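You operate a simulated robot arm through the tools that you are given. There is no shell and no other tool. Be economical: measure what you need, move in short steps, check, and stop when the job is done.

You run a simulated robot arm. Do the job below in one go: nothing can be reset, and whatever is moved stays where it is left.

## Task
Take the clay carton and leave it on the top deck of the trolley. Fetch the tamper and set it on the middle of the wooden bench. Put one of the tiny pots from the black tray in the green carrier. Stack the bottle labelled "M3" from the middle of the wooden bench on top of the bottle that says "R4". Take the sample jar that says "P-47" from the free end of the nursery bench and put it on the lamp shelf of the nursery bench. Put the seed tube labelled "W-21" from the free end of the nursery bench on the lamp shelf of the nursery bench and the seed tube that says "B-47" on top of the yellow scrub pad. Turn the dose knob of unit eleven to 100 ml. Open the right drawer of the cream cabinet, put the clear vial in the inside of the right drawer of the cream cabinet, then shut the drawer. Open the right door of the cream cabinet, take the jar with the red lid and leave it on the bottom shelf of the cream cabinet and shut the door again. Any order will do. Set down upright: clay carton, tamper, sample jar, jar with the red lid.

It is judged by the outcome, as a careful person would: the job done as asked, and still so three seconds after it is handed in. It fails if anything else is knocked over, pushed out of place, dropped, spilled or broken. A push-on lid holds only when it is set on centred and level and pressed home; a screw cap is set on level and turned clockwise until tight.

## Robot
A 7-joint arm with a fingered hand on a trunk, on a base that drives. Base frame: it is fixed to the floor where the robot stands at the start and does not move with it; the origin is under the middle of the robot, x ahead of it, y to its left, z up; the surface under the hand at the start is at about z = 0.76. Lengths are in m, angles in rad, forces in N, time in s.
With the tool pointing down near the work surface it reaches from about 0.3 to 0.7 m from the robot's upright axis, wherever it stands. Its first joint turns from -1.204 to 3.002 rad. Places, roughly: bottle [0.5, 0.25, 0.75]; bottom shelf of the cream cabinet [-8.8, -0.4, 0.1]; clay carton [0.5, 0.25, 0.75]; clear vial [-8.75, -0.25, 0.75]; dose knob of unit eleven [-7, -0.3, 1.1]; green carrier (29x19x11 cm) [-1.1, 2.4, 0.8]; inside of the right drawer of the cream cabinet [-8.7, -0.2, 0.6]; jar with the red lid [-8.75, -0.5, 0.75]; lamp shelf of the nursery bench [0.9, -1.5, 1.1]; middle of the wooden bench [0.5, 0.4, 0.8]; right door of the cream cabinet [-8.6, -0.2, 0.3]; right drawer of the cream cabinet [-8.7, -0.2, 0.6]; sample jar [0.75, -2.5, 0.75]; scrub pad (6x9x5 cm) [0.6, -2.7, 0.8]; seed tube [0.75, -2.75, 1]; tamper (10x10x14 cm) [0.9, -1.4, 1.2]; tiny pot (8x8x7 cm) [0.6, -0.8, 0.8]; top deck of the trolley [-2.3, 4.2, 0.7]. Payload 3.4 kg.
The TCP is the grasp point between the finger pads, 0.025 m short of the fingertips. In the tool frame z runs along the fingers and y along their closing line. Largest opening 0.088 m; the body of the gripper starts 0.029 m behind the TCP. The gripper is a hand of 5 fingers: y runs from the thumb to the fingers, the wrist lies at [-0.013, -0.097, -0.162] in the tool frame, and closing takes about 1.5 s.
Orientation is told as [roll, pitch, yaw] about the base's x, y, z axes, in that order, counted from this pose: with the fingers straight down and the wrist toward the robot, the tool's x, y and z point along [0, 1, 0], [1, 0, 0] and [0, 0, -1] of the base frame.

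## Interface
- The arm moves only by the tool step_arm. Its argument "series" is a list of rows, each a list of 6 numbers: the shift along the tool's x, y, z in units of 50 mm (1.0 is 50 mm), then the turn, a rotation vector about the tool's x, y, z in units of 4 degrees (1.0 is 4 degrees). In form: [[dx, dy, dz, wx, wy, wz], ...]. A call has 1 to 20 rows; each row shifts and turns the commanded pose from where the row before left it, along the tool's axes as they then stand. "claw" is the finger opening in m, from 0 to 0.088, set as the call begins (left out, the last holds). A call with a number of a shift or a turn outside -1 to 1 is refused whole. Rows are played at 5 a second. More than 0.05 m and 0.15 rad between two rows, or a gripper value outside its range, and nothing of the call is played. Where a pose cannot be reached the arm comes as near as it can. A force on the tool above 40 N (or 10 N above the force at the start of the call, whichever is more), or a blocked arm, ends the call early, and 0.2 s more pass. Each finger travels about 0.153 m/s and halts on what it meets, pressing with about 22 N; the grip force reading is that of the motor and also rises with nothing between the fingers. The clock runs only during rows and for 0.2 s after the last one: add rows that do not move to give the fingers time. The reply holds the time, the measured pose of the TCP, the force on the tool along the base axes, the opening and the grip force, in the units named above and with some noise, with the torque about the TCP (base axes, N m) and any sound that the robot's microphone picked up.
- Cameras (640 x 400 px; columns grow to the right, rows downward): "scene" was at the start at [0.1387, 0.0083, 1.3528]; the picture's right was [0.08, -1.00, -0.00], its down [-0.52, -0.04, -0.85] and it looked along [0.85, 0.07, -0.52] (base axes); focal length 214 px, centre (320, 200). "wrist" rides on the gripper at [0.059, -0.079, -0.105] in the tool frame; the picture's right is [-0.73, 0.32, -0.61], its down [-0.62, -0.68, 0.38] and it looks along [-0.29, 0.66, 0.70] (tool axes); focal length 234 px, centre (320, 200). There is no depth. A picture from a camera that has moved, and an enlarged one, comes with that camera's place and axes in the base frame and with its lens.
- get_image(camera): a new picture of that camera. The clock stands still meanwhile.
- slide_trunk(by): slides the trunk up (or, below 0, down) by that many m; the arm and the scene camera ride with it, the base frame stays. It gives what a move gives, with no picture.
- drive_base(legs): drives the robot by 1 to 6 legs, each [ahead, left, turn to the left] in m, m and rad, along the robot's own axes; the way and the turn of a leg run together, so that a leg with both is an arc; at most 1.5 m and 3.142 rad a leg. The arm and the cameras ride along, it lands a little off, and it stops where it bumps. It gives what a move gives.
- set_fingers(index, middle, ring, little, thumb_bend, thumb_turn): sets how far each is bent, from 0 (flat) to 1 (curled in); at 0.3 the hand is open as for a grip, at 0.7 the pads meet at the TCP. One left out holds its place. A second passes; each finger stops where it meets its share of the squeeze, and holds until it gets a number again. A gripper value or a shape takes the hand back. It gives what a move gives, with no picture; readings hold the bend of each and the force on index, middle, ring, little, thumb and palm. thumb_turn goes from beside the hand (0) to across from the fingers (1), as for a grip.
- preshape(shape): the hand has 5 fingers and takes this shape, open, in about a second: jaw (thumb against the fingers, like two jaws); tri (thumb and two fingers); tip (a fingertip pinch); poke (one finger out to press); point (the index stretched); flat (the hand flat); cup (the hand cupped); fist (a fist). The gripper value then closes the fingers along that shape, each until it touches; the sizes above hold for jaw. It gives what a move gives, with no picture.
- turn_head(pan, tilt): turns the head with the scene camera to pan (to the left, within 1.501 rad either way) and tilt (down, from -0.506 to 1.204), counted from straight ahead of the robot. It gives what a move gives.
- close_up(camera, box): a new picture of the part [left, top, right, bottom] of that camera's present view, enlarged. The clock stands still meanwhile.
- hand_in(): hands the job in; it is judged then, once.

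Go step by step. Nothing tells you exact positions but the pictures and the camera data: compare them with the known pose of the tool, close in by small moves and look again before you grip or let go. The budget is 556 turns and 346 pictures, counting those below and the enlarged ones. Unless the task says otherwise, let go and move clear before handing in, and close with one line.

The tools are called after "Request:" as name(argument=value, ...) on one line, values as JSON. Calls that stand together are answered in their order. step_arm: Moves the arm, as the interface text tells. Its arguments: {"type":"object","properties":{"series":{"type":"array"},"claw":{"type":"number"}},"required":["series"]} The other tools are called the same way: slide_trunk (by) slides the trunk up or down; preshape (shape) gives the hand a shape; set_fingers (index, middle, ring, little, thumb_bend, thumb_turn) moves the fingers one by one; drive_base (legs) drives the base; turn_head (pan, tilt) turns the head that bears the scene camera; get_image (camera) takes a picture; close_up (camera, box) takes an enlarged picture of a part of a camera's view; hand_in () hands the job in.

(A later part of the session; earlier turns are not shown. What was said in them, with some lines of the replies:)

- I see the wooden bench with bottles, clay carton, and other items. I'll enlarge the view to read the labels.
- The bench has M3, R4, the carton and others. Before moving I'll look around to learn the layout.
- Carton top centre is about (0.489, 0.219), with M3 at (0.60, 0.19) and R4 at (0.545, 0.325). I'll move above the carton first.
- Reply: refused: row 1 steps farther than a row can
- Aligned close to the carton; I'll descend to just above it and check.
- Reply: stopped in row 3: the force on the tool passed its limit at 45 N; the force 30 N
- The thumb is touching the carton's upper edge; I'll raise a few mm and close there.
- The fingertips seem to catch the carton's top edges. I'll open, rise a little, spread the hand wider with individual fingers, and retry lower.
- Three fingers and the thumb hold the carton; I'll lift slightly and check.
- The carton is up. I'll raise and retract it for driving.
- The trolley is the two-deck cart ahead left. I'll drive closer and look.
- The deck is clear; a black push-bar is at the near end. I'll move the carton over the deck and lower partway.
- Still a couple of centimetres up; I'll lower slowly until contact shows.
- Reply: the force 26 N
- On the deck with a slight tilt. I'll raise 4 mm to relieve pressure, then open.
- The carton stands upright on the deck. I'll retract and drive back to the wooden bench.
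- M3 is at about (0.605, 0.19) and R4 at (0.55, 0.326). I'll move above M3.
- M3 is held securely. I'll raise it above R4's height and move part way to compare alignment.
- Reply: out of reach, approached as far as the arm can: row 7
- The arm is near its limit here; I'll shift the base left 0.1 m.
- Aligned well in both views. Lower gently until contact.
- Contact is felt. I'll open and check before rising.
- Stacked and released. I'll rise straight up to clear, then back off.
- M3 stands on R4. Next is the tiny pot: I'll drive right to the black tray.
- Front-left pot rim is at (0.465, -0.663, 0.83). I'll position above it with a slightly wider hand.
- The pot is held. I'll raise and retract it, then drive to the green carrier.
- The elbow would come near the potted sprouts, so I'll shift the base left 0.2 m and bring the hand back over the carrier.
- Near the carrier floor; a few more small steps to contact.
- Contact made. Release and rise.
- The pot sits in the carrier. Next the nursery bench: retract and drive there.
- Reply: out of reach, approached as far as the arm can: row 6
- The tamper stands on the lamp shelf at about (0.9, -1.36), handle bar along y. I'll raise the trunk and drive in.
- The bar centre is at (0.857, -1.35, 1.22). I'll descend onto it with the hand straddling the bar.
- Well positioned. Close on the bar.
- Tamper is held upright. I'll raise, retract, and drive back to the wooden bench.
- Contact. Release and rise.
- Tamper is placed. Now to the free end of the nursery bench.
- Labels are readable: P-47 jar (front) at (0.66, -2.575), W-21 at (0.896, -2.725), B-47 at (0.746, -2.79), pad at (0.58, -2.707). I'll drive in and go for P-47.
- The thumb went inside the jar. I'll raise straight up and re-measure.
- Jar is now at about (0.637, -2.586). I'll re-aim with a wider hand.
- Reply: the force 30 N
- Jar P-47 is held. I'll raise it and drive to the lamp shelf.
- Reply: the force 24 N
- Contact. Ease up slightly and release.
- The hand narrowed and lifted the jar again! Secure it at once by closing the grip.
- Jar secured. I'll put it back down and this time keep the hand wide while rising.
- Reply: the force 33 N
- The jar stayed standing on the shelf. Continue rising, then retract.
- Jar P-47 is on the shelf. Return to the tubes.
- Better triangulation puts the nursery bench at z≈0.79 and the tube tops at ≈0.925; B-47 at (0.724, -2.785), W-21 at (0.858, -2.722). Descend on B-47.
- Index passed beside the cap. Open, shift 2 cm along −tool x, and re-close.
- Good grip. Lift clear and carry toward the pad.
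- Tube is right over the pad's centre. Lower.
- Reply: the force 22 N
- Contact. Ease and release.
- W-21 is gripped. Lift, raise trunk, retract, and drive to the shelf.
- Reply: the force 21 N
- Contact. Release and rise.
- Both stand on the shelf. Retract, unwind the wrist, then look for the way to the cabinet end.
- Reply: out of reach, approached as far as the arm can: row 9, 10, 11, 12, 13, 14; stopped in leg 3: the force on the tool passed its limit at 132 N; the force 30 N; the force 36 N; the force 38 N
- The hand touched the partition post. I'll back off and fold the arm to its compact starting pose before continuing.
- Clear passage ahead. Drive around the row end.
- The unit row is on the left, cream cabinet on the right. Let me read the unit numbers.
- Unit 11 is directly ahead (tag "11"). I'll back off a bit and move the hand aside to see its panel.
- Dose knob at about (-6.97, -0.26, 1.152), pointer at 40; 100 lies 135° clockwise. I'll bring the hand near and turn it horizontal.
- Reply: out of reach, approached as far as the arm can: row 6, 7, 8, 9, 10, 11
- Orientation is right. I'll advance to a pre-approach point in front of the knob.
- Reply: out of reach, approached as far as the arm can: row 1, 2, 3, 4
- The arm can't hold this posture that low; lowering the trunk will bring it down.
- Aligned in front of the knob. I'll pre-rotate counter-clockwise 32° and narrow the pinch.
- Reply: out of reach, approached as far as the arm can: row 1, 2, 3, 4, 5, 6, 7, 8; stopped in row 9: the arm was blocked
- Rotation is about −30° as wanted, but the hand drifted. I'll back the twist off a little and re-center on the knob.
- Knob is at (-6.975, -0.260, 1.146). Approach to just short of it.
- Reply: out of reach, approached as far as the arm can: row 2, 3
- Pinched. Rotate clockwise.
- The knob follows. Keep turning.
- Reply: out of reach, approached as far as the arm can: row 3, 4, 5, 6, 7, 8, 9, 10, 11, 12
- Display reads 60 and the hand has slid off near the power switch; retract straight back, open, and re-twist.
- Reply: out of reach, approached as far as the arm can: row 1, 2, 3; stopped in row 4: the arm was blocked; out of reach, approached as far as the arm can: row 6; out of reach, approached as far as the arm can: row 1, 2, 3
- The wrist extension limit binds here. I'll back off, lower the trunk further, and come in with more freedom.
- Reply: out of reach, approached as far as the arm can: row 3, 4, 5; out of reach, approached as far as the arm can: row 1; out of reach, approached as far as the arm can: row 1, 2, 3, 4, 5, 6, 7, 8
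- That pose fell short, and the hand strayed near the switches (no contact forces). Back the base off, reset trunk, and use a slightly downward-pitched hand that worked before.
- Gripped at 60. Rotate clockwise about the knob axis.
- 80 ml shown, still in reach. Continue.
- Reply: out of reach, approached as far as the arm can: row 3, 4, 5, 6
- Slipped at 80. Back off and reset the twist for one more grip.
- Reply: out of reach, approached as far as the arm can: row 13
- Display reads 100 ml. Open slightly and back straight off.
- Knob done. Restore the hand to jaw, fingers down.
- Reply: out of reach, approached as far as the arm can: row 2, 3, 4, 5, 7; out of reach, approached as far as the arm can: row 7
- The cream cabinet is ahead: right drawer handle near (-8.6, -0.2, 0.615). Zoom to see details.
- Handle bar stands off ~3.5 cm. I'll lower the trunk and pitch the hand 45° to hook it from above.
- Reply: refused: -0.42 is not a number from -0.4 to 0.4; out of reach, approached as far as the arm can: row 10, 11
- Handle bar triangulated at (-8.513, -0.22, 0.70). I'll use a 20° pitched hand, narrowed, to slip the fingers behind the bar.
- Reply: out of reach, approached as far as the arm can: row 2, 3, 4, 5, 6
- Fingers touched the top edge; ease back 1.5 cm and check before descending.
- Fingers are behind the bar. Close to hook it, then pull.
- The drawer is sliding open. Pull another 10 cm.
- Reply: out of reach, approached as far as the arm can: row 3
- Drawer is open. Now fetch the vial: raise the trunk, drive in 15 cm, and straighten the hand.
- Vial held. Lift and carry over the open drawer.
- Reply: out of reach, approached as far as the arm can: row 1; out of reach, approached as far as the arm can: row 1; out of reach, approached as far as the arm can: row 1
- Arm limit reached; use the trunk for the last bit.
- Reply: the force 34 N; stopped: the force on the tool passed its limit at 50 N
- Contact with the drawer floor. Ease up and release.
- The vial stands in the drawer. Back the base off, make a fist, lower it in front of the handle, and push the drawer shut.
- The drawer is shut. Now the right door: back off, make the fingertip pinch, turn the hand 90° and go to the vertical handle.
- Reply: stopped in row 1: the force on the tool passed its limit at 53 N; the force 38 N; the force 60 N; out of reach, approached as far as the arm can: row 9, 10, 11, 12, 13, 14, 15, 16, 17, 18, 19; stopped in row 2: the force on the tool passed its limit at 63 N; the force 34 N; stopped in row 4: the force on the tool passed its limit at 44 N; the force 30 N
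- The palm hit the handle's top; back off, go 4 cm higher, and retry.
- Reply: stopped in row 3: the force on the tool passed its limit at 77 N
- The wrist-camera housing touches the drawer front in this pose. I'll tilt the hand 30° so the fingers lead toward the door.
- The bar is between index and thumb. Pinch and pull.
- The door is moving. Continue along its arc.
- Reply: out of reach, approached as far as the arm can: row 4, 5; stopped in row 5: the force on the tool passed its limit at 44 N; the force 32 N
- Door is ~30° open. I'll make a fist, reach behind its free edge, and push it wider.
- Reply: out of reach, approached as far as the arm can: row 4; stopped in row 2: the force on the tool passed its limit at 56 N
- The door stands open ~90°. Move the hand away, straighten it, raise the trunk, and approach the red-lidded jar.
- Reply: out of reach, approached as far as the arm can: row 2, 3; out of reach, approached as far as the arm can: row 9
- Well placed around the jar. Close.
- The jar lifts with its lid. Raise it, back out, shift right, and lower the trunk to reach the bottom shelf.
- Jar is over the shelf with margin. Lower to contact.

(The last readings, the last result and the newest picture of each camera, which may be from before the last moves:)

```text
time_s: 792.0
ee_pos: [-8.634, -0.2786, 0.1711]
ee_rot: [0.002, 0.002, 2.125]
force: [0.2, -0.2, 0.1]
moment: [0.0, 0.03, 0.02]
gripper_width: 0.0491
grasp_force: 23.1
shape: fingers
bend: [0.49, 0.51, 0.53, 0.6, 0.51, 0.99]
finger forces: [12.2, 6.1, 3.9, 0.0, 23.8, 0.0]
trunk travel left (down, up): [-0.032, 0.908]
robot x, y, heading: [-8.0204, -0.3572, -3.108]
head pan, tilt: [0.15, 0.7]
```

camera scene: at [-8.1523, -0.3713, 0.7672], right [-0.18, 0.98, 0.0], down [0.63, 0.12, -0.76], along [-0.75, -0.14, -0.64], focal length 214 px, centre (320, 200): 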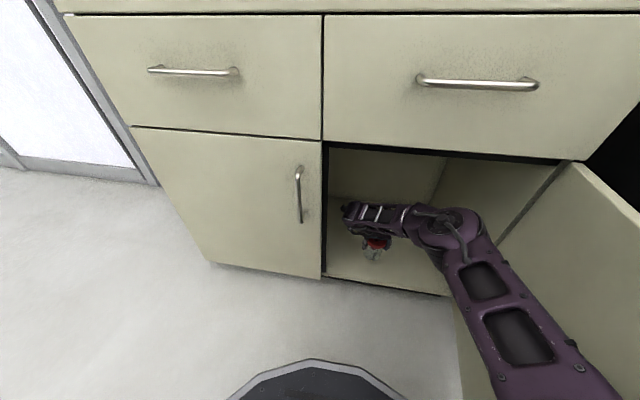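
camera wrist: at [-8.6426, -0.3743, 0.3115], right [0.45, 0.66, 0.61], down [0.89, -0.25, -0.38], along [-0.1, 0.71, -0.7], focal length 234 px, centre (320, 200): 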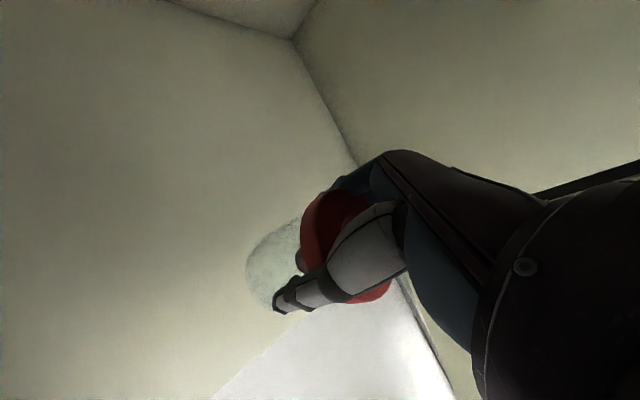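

Request:
step_arm(series=[[0, 0, 0.08, 0, 0, 0], [0, 0, 0, 0, 0, 0]])

Request:
step_arm(series=[[0, 0, 0.08, 0, 0, 0], [0, 0, 0, 0, 0, 0]])

Request:
step_arm(series=[[0, 0, 0.08, 0, 0, 0], [0, 0, 0, 0, 0, 0]])

Request:
step_arm(series=[[0, 0, 0.08, 0, 0, 0], [0, 0, 0, 0, 0, 0]])

```text
time_s: 792.6
ee_pos: [-8.6341, -0.2769, 0.1659]
ee_rot: [0.002, 0.001, 2.126]
force: [-0.3, -0.7, -1.0]
moment: [-0.03, 0.06, -0.02]
gripper_width: 0.0493
grasp_force: 22.6
shape: fingers
bend: [0.49, 0.51, 0.53, 0.6, 0.51, 0.99]
finger forces: [12.2, 6.3, 4.0, 0.0, 23.9, 0.0]
trunk travel left (down, up): [-0.032, 0.908]
robot x, y, heading: [-8.02, -0.3566, -3.108]
head pan, tilt: [0.15, 0.7]
```

```text
time_s: 793.2
ee_pos: [-8.6347, -0.2767, 0.1645]
ee_rot: [0.0, -0.001, 2.125]
force: [0.9, 0.5, -1.9]
moment: [0.0, 0.01, 0.0]
gripper_width: 0.0496
grasp_force: 23.2
shape: fingers
bend: [0.49, 0.51, 0.53, 0.6, 0.51, 0.99]
finger forces: [12.2, 6.2, 4.1, 0.0, 23.8, 0.1]
trunk travel left (down, up): [-0.032, 0.908]
robot x, y, heading: [-8.0203, -0.3547, -3.111]
head pan, tilt: [0.15, 0.7]
```

```text
time_s: 793.8
ee_pos: [-8.6343, -0.2766, 0.1601]
ee_rot: [0.002, 0.001, 2.125]
force: [0.8, 0.3, -0.6]
moment: [-0.01, 0.01, -0.03]
gripper_width: 0.0493
grasp_force: 23.0
shape: fingers
bend: [0.49, 0.51, 0.53, 0.6, 0.51, 0.99]
finger forces: [12.2, 6.2, 4.1, 0.0, 23.6, 0.0]
trunk travel left (down, up): [-0.032, 0.908]
robot x, y, heading: [-8.021, -0.3557, -3.113]
head pan, tilt: [0.15, 0.7]
```

```text
time_s: 794.4
ee_pos: [-8.6341, -0.2764, 0.1551]
ee_rot: [0.004, -0.001, 2.126]
force: [-0.7, 1.3, -1.0]
moment: [0.0, 0.02, -0.02]
gripper_width: 0.0493
grasp_force: 22.7
shape: fingers
bend: [0.49, 0.51, 0.53, 0.6, 0.51, 0.99]
finger forces: [12.3, 6.2, 4.1, 0.1, 23.7, 0.0]
trunk travel left (down, up): [-0.032, 0.908]
robot x, y, heading: [-8.016, -0.3557, -3.109]
head pan, tilt: [0.15, 0.7]
```

Request:
close_up(camera="wrist", box=[200, 160, 440, 380])

Request:
step_arm(series=[[0, 0, 0.08, 0, 0, 0], [0, 0, 0, 0, 0, 0]])

Request:
step_arm(series=[[0, 0, 0.08, 0, 0, 0], [0, 0, 0, 0, 0, 0]])

Request:
step_arm(series=[[0, 0, 0.08, 0, 0, 0], [0, 0, 0, 0, 0, 0]])

```text
1.82 times, centred on (320, 270) of wrist
camera zoom: at [-8.6427, -0.3748, 0.2607], right [0.45, 0.66, 0.61], down [0.89, -0.25, -0.38], along [-0.1, 0.71, -0.7], focal length 426 px, centre (320, 73)
```

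zoom: 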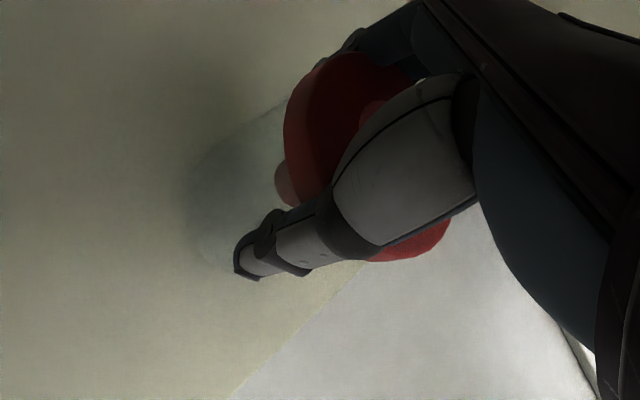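

```text
time_s: 795.0
ee_pos: [-8.6329, -0.2766, 0.1517]
ee_rot: [0.002, 0.001, 2.125]
force: [0.0, -0.1, 0.2]
moment: [-0.01, 0.03, -0.01]
gripper_width: 0.0495
grasp_force: 22.8
shape: fingers
bend: [0.49, 0.51, 0.53, 0.6, 0.51, 0.99]
finger forces: [12.1, 6.1, 4.1, 0.1, 23.6, 0.0]
trunk travel left (down, up): [-0.032, 0.908]
robot x, y, heading: [-8.0197, -0.3553, -3.106]
head pan, tilt: [0.15, 0.7]
```

```text
time_s: 795.6
ee_pos: [-8.6327, -0.2773, 0.1488]
ee_rot: [0.002, -0.001, 2.126]
force: [-0.5, 0.1, -0.5]
moment: [0.01, 0.0, -0.01]
gripper_width: 0.0494
grasp_force: 23.4
shape: fingers
bend: [0.49, 0.51, 0.53, 0.6, 0.51, 0.99]
finger forces: [12.3, 6.2, 4.1, 0.1, 23.8, 0.0]
trunk travel left (down, up): [-0.032, 0.908]
robot x, y, heading: [-8.0198, -0.3568, -3.104]
head pan, tilt: [0.15, 0.7]
```

```text
time_s: 796.2
ee_pos: [-8.6347, -0.277, 0.1453]
ee_rot: [0.004, -0.002, 2.126]
force: [2.2, -1.3, 11.3]
moment: [0.19, 0.02, -0.06]
gripper_width: 0.0498
grasp_force: 24.4
shape: fingers
bend: [0.49, 0.51, 0.53, 0.6, 0.51, 0.99]
finger forces: [11.7, 6.3, 4.4, 0.1, 26.7, 0.0]
trunk travel left (down, up): [-0.032, 0.908]
robot x, y, heading: [-8.0137, -0.3544, -3.108]
head pan, tilt: [0.15, 0.7]
```

Contact. Ease, open wide, rise, and check the jar stays.

Request:
step_arm(series=[[0, 0, -0.04, 0, 0, 0], [0, 0, 0, 0, 0, 0]])

Request:
set_fingers(index=0.18, middle=0.18, ring=0.18, little=0.18, thumb_bend=0.12)

Request:
step_arm(series=[[0, 0, -0.3, 0, 0, 0], [0, 0, -0.6, 0, 0, 0], [0, 0, -0.8, 0, 0, 0], [0, 0, -0.5, 0, 0, 0], [0, 0, 0, 0, 0, 0]])

Request:
get_image(camera="wrist")

```text
time_s: 796.8
ee_pos: [-8.6329, -0.2757, 0.1451]
ee_rot: [0.002, 0.0, 2.124]
force: [-0.9, -1.2, 4.9]
moment: [0.07, 0.08, -0.01]
gripper_width: 0.0496
grasp_force: 23.4
shape: fingers
bend: [0.49, 0.51, 0.54, 0.6, 0.51, 0.99]
finger forces: [12.5, 6.2, 3.8, 0.0, 24.6, 0.1]
trunk travel left (down, up): [-0.032, 0.908]
robot x, y, heading: [-8.0148, -0.3584, -3.116]
head pan, tilt: [0.15, 0.7]
```

```text
time_s: 797.8
ee_pos: [-8.6335, -0.2762, 0.1454]
ee_rot: [0.001, 0.001, 2.126]
force: [0.2, 1.0, 0.6]
moment: [0.0, 0.0, 0.02]
gripper_width: 0.1109
grasp_force: 0.0
shape: fingers
bend: [0.18, 0.18, 0.18, 0.18, 0.12, 0.96]
finger forces: [0.1, 0.1, 0.0, 0.0, 0.1, 0.1]
trunk travel left (down, up): [-0.032, 0.908]
robot x, y, heading: [-8.0188, -0.3549, -3.111]
head pan, tilt: [0.15, 0.7]
```

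```text
time_s: 799.0
ee_pos: [-8.6333, -0.2756, 0.255]
ee_rot: [0.003, 0.0, 2.127]
force: [0.3, 0.0, -0.4]
moment: [0.01, -0.01, 0.0]
gripper_width: 0.1111
grasp_force: 0.0
shape: fingers
bend: [0.18, 0.18, 0.18, 0.18, 0.12, 0.96]
finger forces: [0.0, 0.1, 0.0, 0.0, 0.1, 0.0]
trunk travel left (down, up): [-0.032, 0.908]
robot x, y, heading: [-8.0149, -0.3538, -3.107]
head pan, tilt: [0.15, 0.7]
```

```text
28 pictures are left
camera wrist: at [-8.6435, -0.3734, 0.3601], right [0.45, 0.66, 0.61], down [0.89, -0.25, -0.38], along [-0.1, 0.71, -0.7], focal length 234 px, centre (320, 200)
```

wrist: 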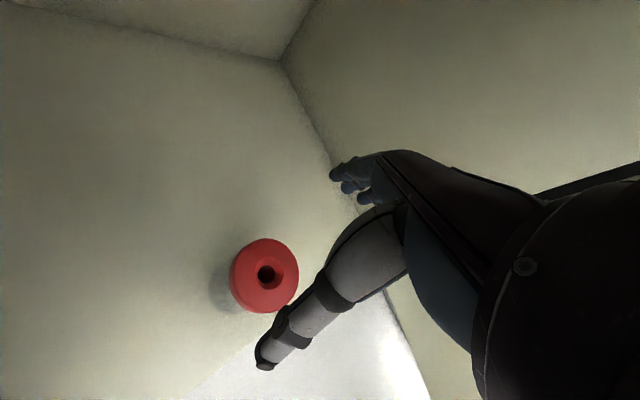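

The jar stands upright on the bottom shelf. Back out, raise, unwind the wrist and make a fist to close the door.

Request:
drive_base(legs=[[-0.36, 0, 0]])

Request:
slide_trunk(by=0.32)

Request:
preshape(shape="fist")

Request:
step_arm(series=[[-0.6, -0.3, 0, 0, 0, -1], [-0.6, -0.3, 0, 0, 0, -1], [-0.6, -0.3, 0, 0, 0, -1], [-0.5, -0.4, 0, 0, 0, -1], [-0.4, -0.5, 0, 0, 0, -1], [-0.3, -0.5, 0, 0, 0, -1], [0, -0.5, 0, 0, 0, -1], [0, 0, 0, 0, 0, -1], [0, 0, 0, 0, 0, -1], [0, 0, 0, 0, 0, -1], [0, 0, 0, 0, 0, -1], [0, 0, 0, 0, 0, -1], [0, 0, 0, 0, 0, -1], [0, 0, 0, 0, 0, -1], [0, 0, 0, 0, 0, 0]])

Request:
get_image(camera="scene")

```text
time_s: 801.4
ee_pos: [-8.2669, -0.2609, 0.2554]
ee_rot: [0.002, -0.001, 2.118]
force: [0.5, 0.2, 0.4]
moment: [0.01, -0.04, 0.02]
gripper_width: 0.1109
grasp_force: 0.0
shape: fingers
bend: [0.18, 0.18, 0.18, 0.18, 0.12, 0.96]
finger forces: [0.0, 0.1, 0.2, 0.1, 0.0, 0.0]
trunk travel left (down, up): [-0.032, 0.908]
robot x, y, heading: [-7.6511, -0.348, -3.118]
head pan, tilt: [0.15, 0.7]
```

```text
time_s: 804.6
ee_pos: [-8.2688, -0.2613, 0.5756]
ee_rot: [0.001, -0.001, 2.119]
force: [0.6, 0.6, 0.0]
moment: [0.03, -0.03, -0.01]
gripper_width: 0.111
grasp_force: 0.1
shape: fingers
bend: [0.18, 0.18, 0.18, 0.18, 0.12, 0.96]
finger forces: [0.0, 0.0, 0.1, 0.0, 0.0, 0.0]
trunk travel left (down, up): [-0.352, 0.588]
robot x, y, heading: [-7.6499, -0.3436, -3.117]
head pan, tilt: [0.15, 0.7]
```

```text
time_s: 805.5
ee_pos: [-8.2674, -0.2611, 0.5742]
ee_rot: [0.002, 0.0, 2.12]
force: [0.6, -0.2, -0.3]
moment: [0.0, 0.0, -0.02]
gripper_width: 0.0
grasp_force: 0.0
shape: fist
bend: [1.0, 1.0, 1.0, 1.0, 0.86, 0.85]
finger forces: [0.0, 0.1, 0.0, 0.0, 0.1, 0.0]
trunk travel left (down, up): [-0.352, 0.588]
robot x, y, heading: [-7.6483, -0.347, -3.119]
head pan, tilt: [0.15, 0.7]
```

```text
time_s: 808.7
ee_pos: [-8.055, -0.2636, 0.5749]
ee_rot: [0.003, 0.0, 3.099]
force: [0.0, 0.0, 0.0]
moment: [-0.02, 0.0, -0.02]
gripper_width: 0.0
grasp_force: 0.1
shape: fist
bend: [1.0, 1.0, 1.0, 1.0, 0.86, 0.85]
finger forces: [0.1, 0.1, 0.1, 0.1, 0.0, 0.1]
trunk travel left (down, up): [-0.352, 0.588]
robot x, y, heading: [-7.6487, -0.3487, -3.121]
head pan, tilt: [0.15, 0.7]
```

```text
27 pictures are left
camera scene: at [-7.7857, -0.3603, 1.0872], right [-0.17, 0.98, 0.0], down [0.63, 0.11, -0.76], along [-0.75, -0.13, -0.64], focal length 214 px, centre (320, 200)
```

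scene: 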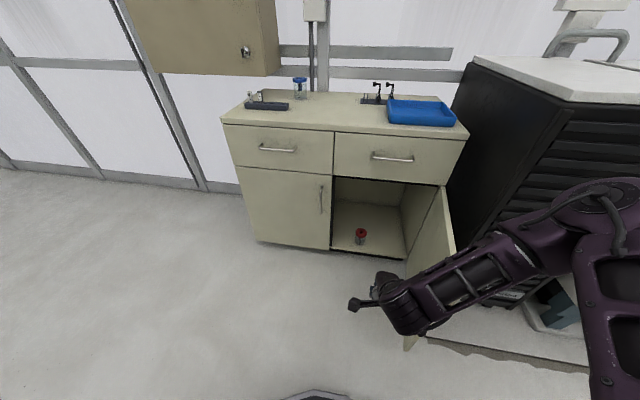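

The jar is visible inside. Lift over the door's edge to its outer side.

Request:
slide_trunk(by=0.22)

Request:
drive_base(legs=[[0, -0.3, 0]])

Request:
step_arm(series=[[-0.8, 0, 0, 0, 0, 0], [-0.8, 0, 0, 0, 0, 0], [-0.3, 0, 0, 0, 0, 0], [0, 0, 0, 0, 0, 0]])

Request:
slide_trunk(by=-0.26)

Request:
get_image(camera="scene")

Request:
get_image(camera="wrist")

```text
time_s: 811.0
ee_pos: [-8.0559, -0.2631, 0.7954]
ee_rot: [0.002, 0.0, 3.097]
force: [-0.2, -0.6, 0.1]
moment: [-0.05, 0.01, -0.02]
gripper_width: 0.0002
grasp_force: 0.0
shape: fist
bend: [1.0, 1.0, 1.0, 1.0, 0.86, 0.85]
finger forces: [0.0, 0.0, 0.1, 0.0, 0.0, 0.0]
trunk travel left (down, up): [-0.572, 0.368]
robot x, y, heading: [-7.6513, -0.3443, -3.115]
head pan, tilt: [0.15, 0.7]
```

```text
time_s: 813.0
ee_pos: [-8.063, 0.0317, 0.7952]
ee_rot: [0.0, 0.0, 3.101]
force: [0.6, -0.3, 0.0]
moment: [0.0, 0.03, -0.01]
gripper_width: 0.0001
grasp_force: 0.0
shape: fist
bend: [1.0, 1.0, 1.0, 1.0, 0.86, 0.85]
finger forces: [0.0, 0.1, 0.0, 0.0, 0.0, 0.1]
trunk travel left (down, up): [-0.572, 0.368]
robot x, y, heading: [-7.6599, -0.051, -3.114]
head pan, tilt: [0.15, 0.7]
```

```text
time_s: 814.0
ee_pos: [-8.0587, 0.1248, 0.7958]
ee_rot: [-0.001, 0.001, 3.1]
force: [0.0, 0.0, -0.5]
moment: [0.01, 0.0, -0.03]
gripper_width: 0.0
grasp_force: 0.0
shape: fist
bend: [1.0, 1.0, 1.0, 1.0, 0.86, 0.85]
finger forces: [0.0, 0.0, 0.1, 0.1, 0.0, 0.0]
trunk travel left (down, up): [-0.572, 0.368]
robot x, y, heading: [-7.6601, -0.0536, -3.114]
head pan, tilt: [0.15, 0.7]
```

```text
time_s: 816.7
ee_pos: [-8.058, 0.126, 0.5351]
ee_rot: [0.002, -0.003, 3.101]
force: [-0.5, -0.6, 0.0]
moment: [-0.01, 0.02, 0.03]
gripper_width: 0.0
grasp_force: 0.0
shape: fist
bend: [1.0, 1.0, 1.0, 1.0, 0.86, 0.85]
finger forces: [0.1, 0.0, 0.0, 0.0, 0.0, 0.0]
trunk travel left (down, up): [-0.312, 0.628]
robot x, y, heading: [-7.6604, -0.0495, -3.107]
head pan, tilt: [0.15, 0.7]
```

```text
26 pictures are left
camera scene: at [-7.7931, -0.0648, 1.0473], right [-0.18, 0.98, 0.0], down [0.63, 0.11, -0.76], along [-0.75, -0.13, -0.64], focal length 214 px, centre (320, 200)
```

scene: 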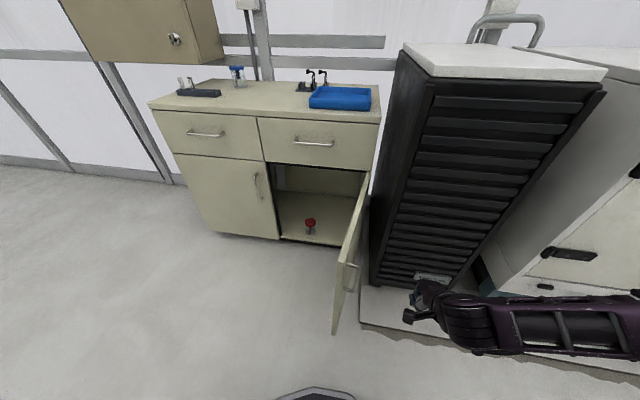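

```text
25 pictures are left
camera wrist: at [-7.9831, 0.0633, 0.6396], right [-0.29, 0.74, 0.61], down [0.71, 0.59, -0.38], along [-0.64, 0.32, -0.7], focal length 234 px, centre (320, 200)
```

wrist: 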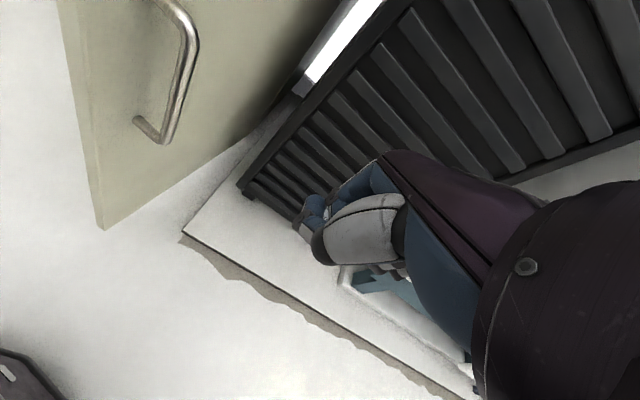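

Hand is on the door's outer side. Push it closed gently.

Request:
step_arm(series=[[0.36, 0.19, 0, 0, 0, 0], [0.36, 0.19, 0, 0, 0, 0], [0.36, 0.19, 0, 0, 0, 0], [0.36, 0.19, 0, 0, 0, 0], [0.36, 0.19, 0, 0, 0, 0], [0.36, 0.19, 0, 0, 0, 0], [0.36, 0.15, 0, 0, 0, 0], [0.36, 0.15, 0, 0, 0, 0], [0.36, 0.15, 0, 0, 0, 0], [0.36, 0.15, 0, 0, 0, 0], [0.36, 0.15, 0, 0, 0, 0], [0.36, 0.15, 0, 0, 0, 0], [0.36, 0.15, 0, 0, 0, 0], [0, 0, 0, 0, 0, 0]])

Request:
get_image(camera="scene")

```text
time_s: 819.7
ee_pos: [-8.1787, -0.1041, 0.5349]
ee_rot: [-0.001, 0.0, 3.1]
force: [-0.2, -0.8, -0.2]
moment: [0.02, -0.03, 0.0]
gripper_width: 0.0003
grasp_force: 0.0
shape: fist
bend: [1.0, 1.0, 1.0, 1.0, 0.86, 0.85]
finger forces: [0.0, 0.0, 0.0, 0.0, 0.0, 0.1]
trunk travel left (down, up): [-0.312, 0.628]
robot x, y, heading: [-7.6578, -0.0452, -3.111]
head pan, tilt: [0.15, 0.7]
```

```text
24 pictures are left
camera scene: at [-7.7932, -0.0648, 1.0472], right [-0.18, 0.98, 0.0], down [0.63, 0.11, -0.76], along [-0.75, -0.13, -0.64], focal length 214 px, centre (320, 200)
```

scene: 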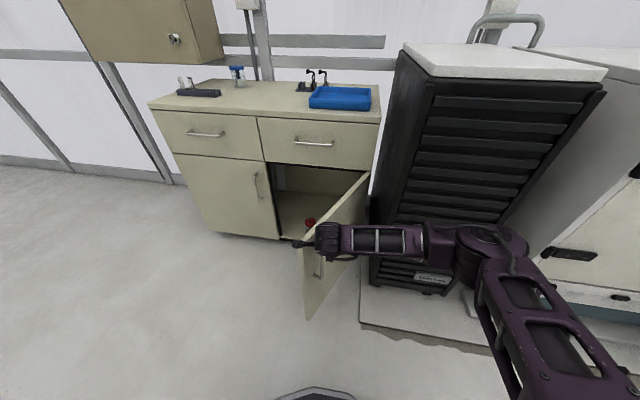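

Request:
step_arm(series=[[0.3, 0.28, 0, 0, 0, 0], [0.3, 0.28, 0, 0, 0, 0], [0.3, 0.28, 0, 0, 0, 0], [0.3, 0.28, 0, 0, 0, 0], [0.3, 0.28, 0, 0, 0, 0], [0.3, 0.28, 0, 0, 0, 0], [0.25, 0.3, 0, 0, 0, 0], [0.25, 0.3, 0, 0, 0, 0], [0.2, 0.3, 0, 0, 0, 0], [0.15, 0.3, 0, 0, 0, 0], [0.15, 0.3, 0, 0, 0, 0], [0.1, 0.3, 0, 0, 0, 0], [0, 0, 0, 0, 0, 0]])

Request:
get_image(camera="scene")

```text
time_s: 822.5
ee_pos: [-8.2941, -0.2095, 0.5358]
ee_rot: [0.001, -0.004, 3.101]
force: [1.1, 0.8, -0.6]
moment: [0.0, 0.0, -0.02]
gripper_width: 0.0
grasp_force: 0.0
shape: fist
bend: [1.0, 1.0, 1.0, 1.0, 0.86, 0.85]
finger forces: [0.0, 0.0, 0.1, 0.0, 0.0, 0.1]
out of reach, approached as far as the arm can: row 8, 9, 10, 11, 12
trunk travel left (down, up): [-0.312, 0.628]
robot x, y, heading: [-7.6541, -0.048, -3.109]
head pan, tilt: [0.15, 0.7]
```

```text
23 pictures are left
camera scene: at [-7.7932, -0.0649, 1.0472], right [-0.18, 0.98, 0.0], down [0.63, 0.11, -0.76], along [-0.75, -0.13, -0.64], focal length 214 px, centre (320, 200)
```

scene: 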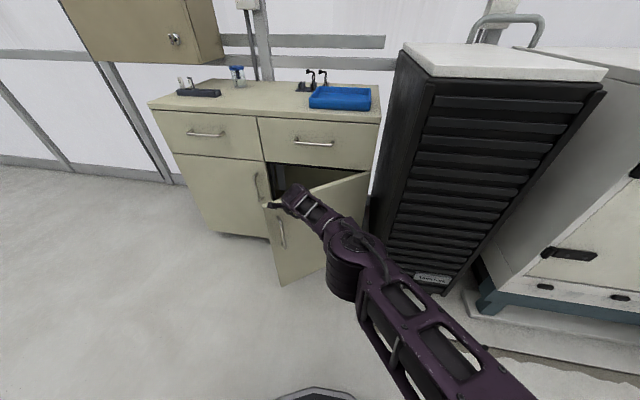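

Use the base for the rest of the push.

Request:
drive_base(legs=[[0.12, 0, 0]])

Request:
drive_base(legs=[[0.06, 0, 0]])

Request:
get_image(camera="scene")

```text
time_s: 823.7
ee_pos: [-8.4171, -0.2115, 0.5353]
ee_rot: [0.002, -0.002, 3.1]
force: [0.2, 0.6, 0.7]
moment: [0.02, 0.05, 0.02]
gripper_width: 0.0
grasp_force: 0.0
shape: fist
bend: [1.0, 1.0, 1.0, 1.0, 0.86, 0.85]
finger forces: [0.0, 0.0, 0.0, 0.0, 0.0, 0.1]
trunk travel left (down, up): [-0.312, 0.628]
robot x, y, heading: [-7.781, -0.0519, -3.117]
head pan, tilt: [0.15, 0.7]
```

```text
time_s: 824.7
ee_pos: [-8.4777, -0.2125, 0.5342]
ee_rot: [0.002, -0.001, 3.1]
force: [-0.5, -0.6, -0.2]
moment: [-0.02, 0.0, -0.01]
gripper_width: 0.0001
grasp_force: 0.0
shape: fist
bend: [1.0, 1.0, 1.0, 1.0, 0.86, 0.85]
finger forces: [0.0, 0.1, 0.0, 0.0, 0.1, 0.0]
trunk travel left (down, up): [-0.312, 0.628]
robot x, y, heading: [-7.8439, -0.0553, -3.116]
head pan, tilt: [0.15, 0.7]
```

```text
22 pictures are left
camera scene: at [-7.9748, -0.0697, 1.0471], right [-0.18, 0.98, 0.0], down [0.63, 0.11, -0.76], along [-0.75, -0.13, -0.64], focal length 214 px, centre (320, 200)
```

scene: 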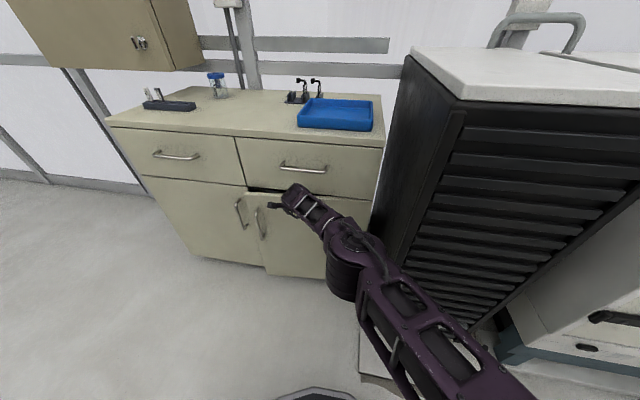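

Request:
drive_base(legs=[[0, 0.1, 0], [0.05, 0, 0]])

Request:
step_arm(series=[[0, 0.15, 0, 0, 0, 0], [0, 0.15, 0, 0, 0, 0], [0, 0, 0, 0, 0, 0]])

Request:
get_image(camera="scene")

```text
time_s: 826.4
ee_pos: [-8.5076, -0.3173, 0.5338]
ee_rot: [0.005, 0.01, 3.099]
force: [0.6, -0.5, -0.1]
moment: [-0.01, 0.1, -0.01]
gripper_width: 0.0002
grasp_force: 0.1
shape: fist
bend: [1.0, 1.0, 1.0, 1.0, 0.86, 0.85]
finger forces: [0.0, 1.7, 0.1, 0.1, 0.1, 0.0]
trunk travel left (down, up): [-0.312, 0.628]
robot x, y, heading: [-7.8762, -0.1577, -3.118]
head pan, tilt: [0.15, 0.7]
stopped in leg 2: the force on the tool passed its limit at 107 N (the readings are from after the stop); the commanded pose is now the measured one
```

```text
time_s: 827.2
ee_pos: [-8.5071, -0.318, 0.5343]
ee_rot: [0.003, 0.014, 3.103]
force: [19.1, -4.4, -9.5]
moment: [0.12, 0.73, -0.09]
gripper_width: 0.0
grasp_force: 0.0
shape: fist
bend: [1.0, 1.0, 1.0, 1.0, 0.86, 0.85]
finger forces: [0.0, 21.4, 0.0, 0.0, 0.0, 0.0]
out of reach, approached as far as the arm can: row 1, 2
trunk travel left (down, up): [-0.312, 0.628]
robot x, y, heading: [-7.8746, -0.1607, -3.107]
head pan, tilt: [0.15, 0.7]
```

```text
21 pictures are left
camera scene: at [-8.0082, -0.1719, 1.0471], right [-0.18, 0.98, 0.0], down [0.63, 0.11, -0.77], along [-0.75, -0.14, -0.64], focal length 214 px, centre (320, 200)
```

scene: 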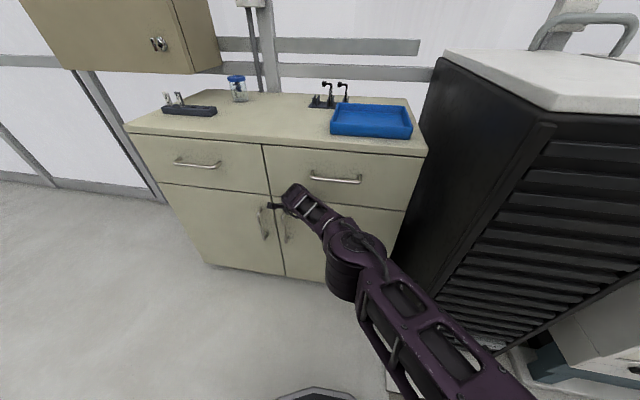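

The door is firmly closed. Back off and inspect.

Request:
drive_base(legs=[[-0.25, 0, 0]])

Request:
slide_trunk(by=0.3)

Request:
turn_head(pan=0.35, tilt=0.65)

Request:
get_image(camera="scene")

```text
time_s: 829.0
ee_pos: [-8.2601, -0.3114, 0.5353]
ee_rot: [0.001, 0.009, 3.103]
force: [-0.4, -0.6, -0.6]
moment: [0.03, 0.01, 0.0]
gripper_width: 0.0002
grasp_force: 0.0
shape: fist
bend: [1.0, 1.0, 1.0, 1.0, 0.86, 0.85]
finger forces: [0.0, 0.1, 0.0, 0.0, 0.1, 0.1]
trunk travel left (down, up): [-0.312, 0.628]
robot x, y, heading: [-7.6269, -0.1468, -3.11]
head pan, tilt: [0.15, 0.7]
```

```text
time_s: 832.0
ee_pos: [-8.2595, -0.3099, 0.8342]
ee_rot: [0.002, 0.011, 3.102]
force: [0.7, 0.2, 0.1]
moment: [-0.01, -0.01, 0.01]
gripper_width: 0.0002
grasp_force: 0.1
shape: fist
bend: [1.0, 1.0, 1.0, 1.0, 0.86, 0.85]
finger forces: [0.1, 0.0, 0.0, 0.1, 0.1, 0.0]
trunk travel left (down, up): [-0.612, 0.328]
robot x, y, heading: [-7.6234, -0.1498, -3.115]
head pan, tilt: [0.15, 0.7]
```

```text
time_s: 832.8
ee_pos: [-8.2595, -0.3095, 0.8346]
ee_rot: [0.004, 0.01, 3.103]
force: [-0.4, -0.9, -0.3]
moment: [0.0, 0.0, -0.01]
gripper_width: 0.0
grasp_force: 0.1
shape: fist
bend: [1.0, 1.0, 1.0, 1.0, 0.86, 0.85]
finger forces: [0.1, 0.0, 0.0, 0.0, 0.0, 0.0]
trunk travel left (down, up): [-0.612, 0.328]
robot x, y, heading: [-7.624, -0.1498, -3.107]
head pan, tilt: [0.351, 0.649]
```

```text
20 pictures are left
camera scene: at [-7.7567, -0.1811, 1.3516], right [-0.37, 0.93, 0.0], down [0.56, 0.22, -0.8], along [-0.74, -0.3, -0.6], focal length 214 px, centre (320, 200)
```

scene: 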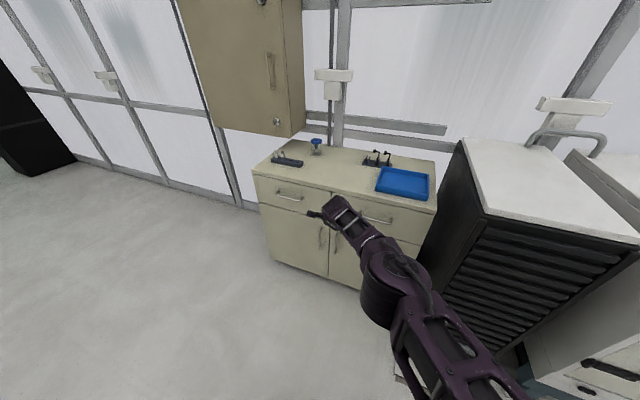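

Request:
close_up(camera="scene", box=[245, 120, 445, 300])

```text
2.22 times, centred on (345, 210) of scene
camera zoom: at [-7.7567, -0.1811, 1.3516], right [-0.37, 0.93, 0.0], down [0.56, 0.22, -0.8], along [-0.74, -0.3, -0.6], focal length 477 px, centre (264, 178)
```

zoom: 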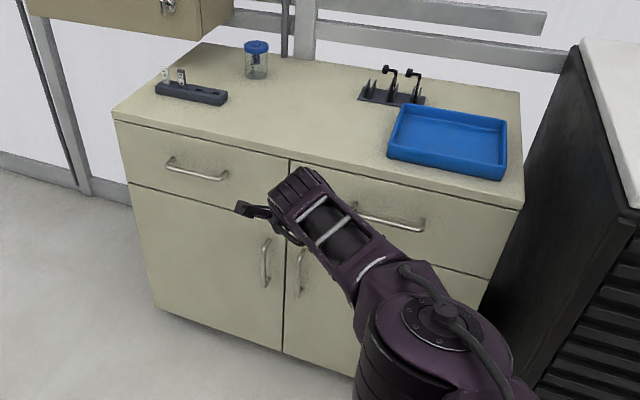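

Request:
step_arm(series=[[0, -0.4, -0.8, 0, 0, 0], [0, -0.4, -0.8, 0, 0, 0], [0, -0.4, -0.8, 0, 0, 0], [0, -0.4, -0.8, 0, 0, 0], [0, -0.4, -0.8, 0, 0, 0], [0, -0.4, -0.8, 0, 0, 0], [0, -0.4, -0.8, 0, 0, 0], [0, -0.4, -0.8, 0, 0, 0], [0, -0.4, -0.8, 0, 0, 0], [0, 0, 0, 0, 0, 0]])

Request:
turn_head(pan=0.2, tilt=0.75)

Request:
get_image(camera="scene")

```text
time_s: 835.0
ee_pos: [-8.0829, -0.3157, 1.1974]
ee_rot: [0.003, 0.012, 3.103]
force: [-0.1, 0.5, 0.6]
moment: [0.0, 0.0, 0.02]
gripper_width: 0.0
grasp_force: 0.1
shape: fist
bend: [1.0, 1.0, 1.0, 1.0, 0.86, 0.85]
finger forces: [0.0, 0.1, 0.0, 0.1, 0.1, 0.1]
trunk travel left (down, up): [-0.612, 0.328]
robot x, y, heading: [-7.6262, -0.1488, -3.113]
head pan, tilt: [0.351, 0.649]
```

```text
time_s: 835.7
ee_pos: [-8.0804, -0.3149, 1.1976]
ee_rot: [0.004, 0.012, 3.102]
force: [-0.2, 0.1, 1.4]
moment: [0.0, -0.01, 0.0]
gripper_width: 0.0003
grasp_force: 0.1
shape: fist
bend: [1.0, 1.0, 1.0, 1.0, 0.86, 0.85]
finger forces: [0.0, 0.1, 0.1, 0.0, 0.0, 0.1]
trunk travel left (down, up): [-0.612, 0.328]
robot x, y, heading: [-7.6297, -0.1502, -3.111]
head pan, tilt: [0.201, 0.75]
```

```text
18 pictures are left
camera scene: at [-7.7565, -0.168, 1.343], right [-0.23, 0.97, 0.0], down [0.66, 0.16, -0.73], along [-0.71, -0.17, -0.68], focal length 214 px, centre (320, 200)
```

scene: 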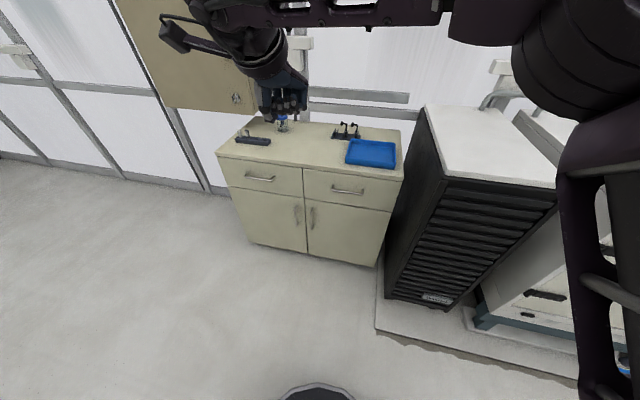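

Request:
close_up(camera="scene", box=[215, 140, 415, 280])

```text
2.86 times, centred on (315, 210) of scene
camera zoom: at [-7.7565, -0.168, 1.343], right [-0.23, 0.97, 0.0], down [0.66, 0.16, -0.73], along [-0.71, -0.17, -0.68], focal length 613 px, centre (334, 171)
```

zoom: 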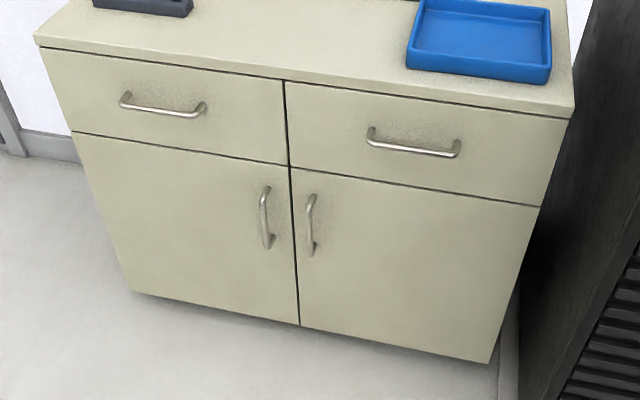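

All drawers and doors are flush shut, and every item was seen in place. Handing in.

Request:
hand_in()

```text
The job is handed in.
```

I did every part of the job, saw each item in place after I set it down, and handed it in; I did not go back to re-check the earlier placements.
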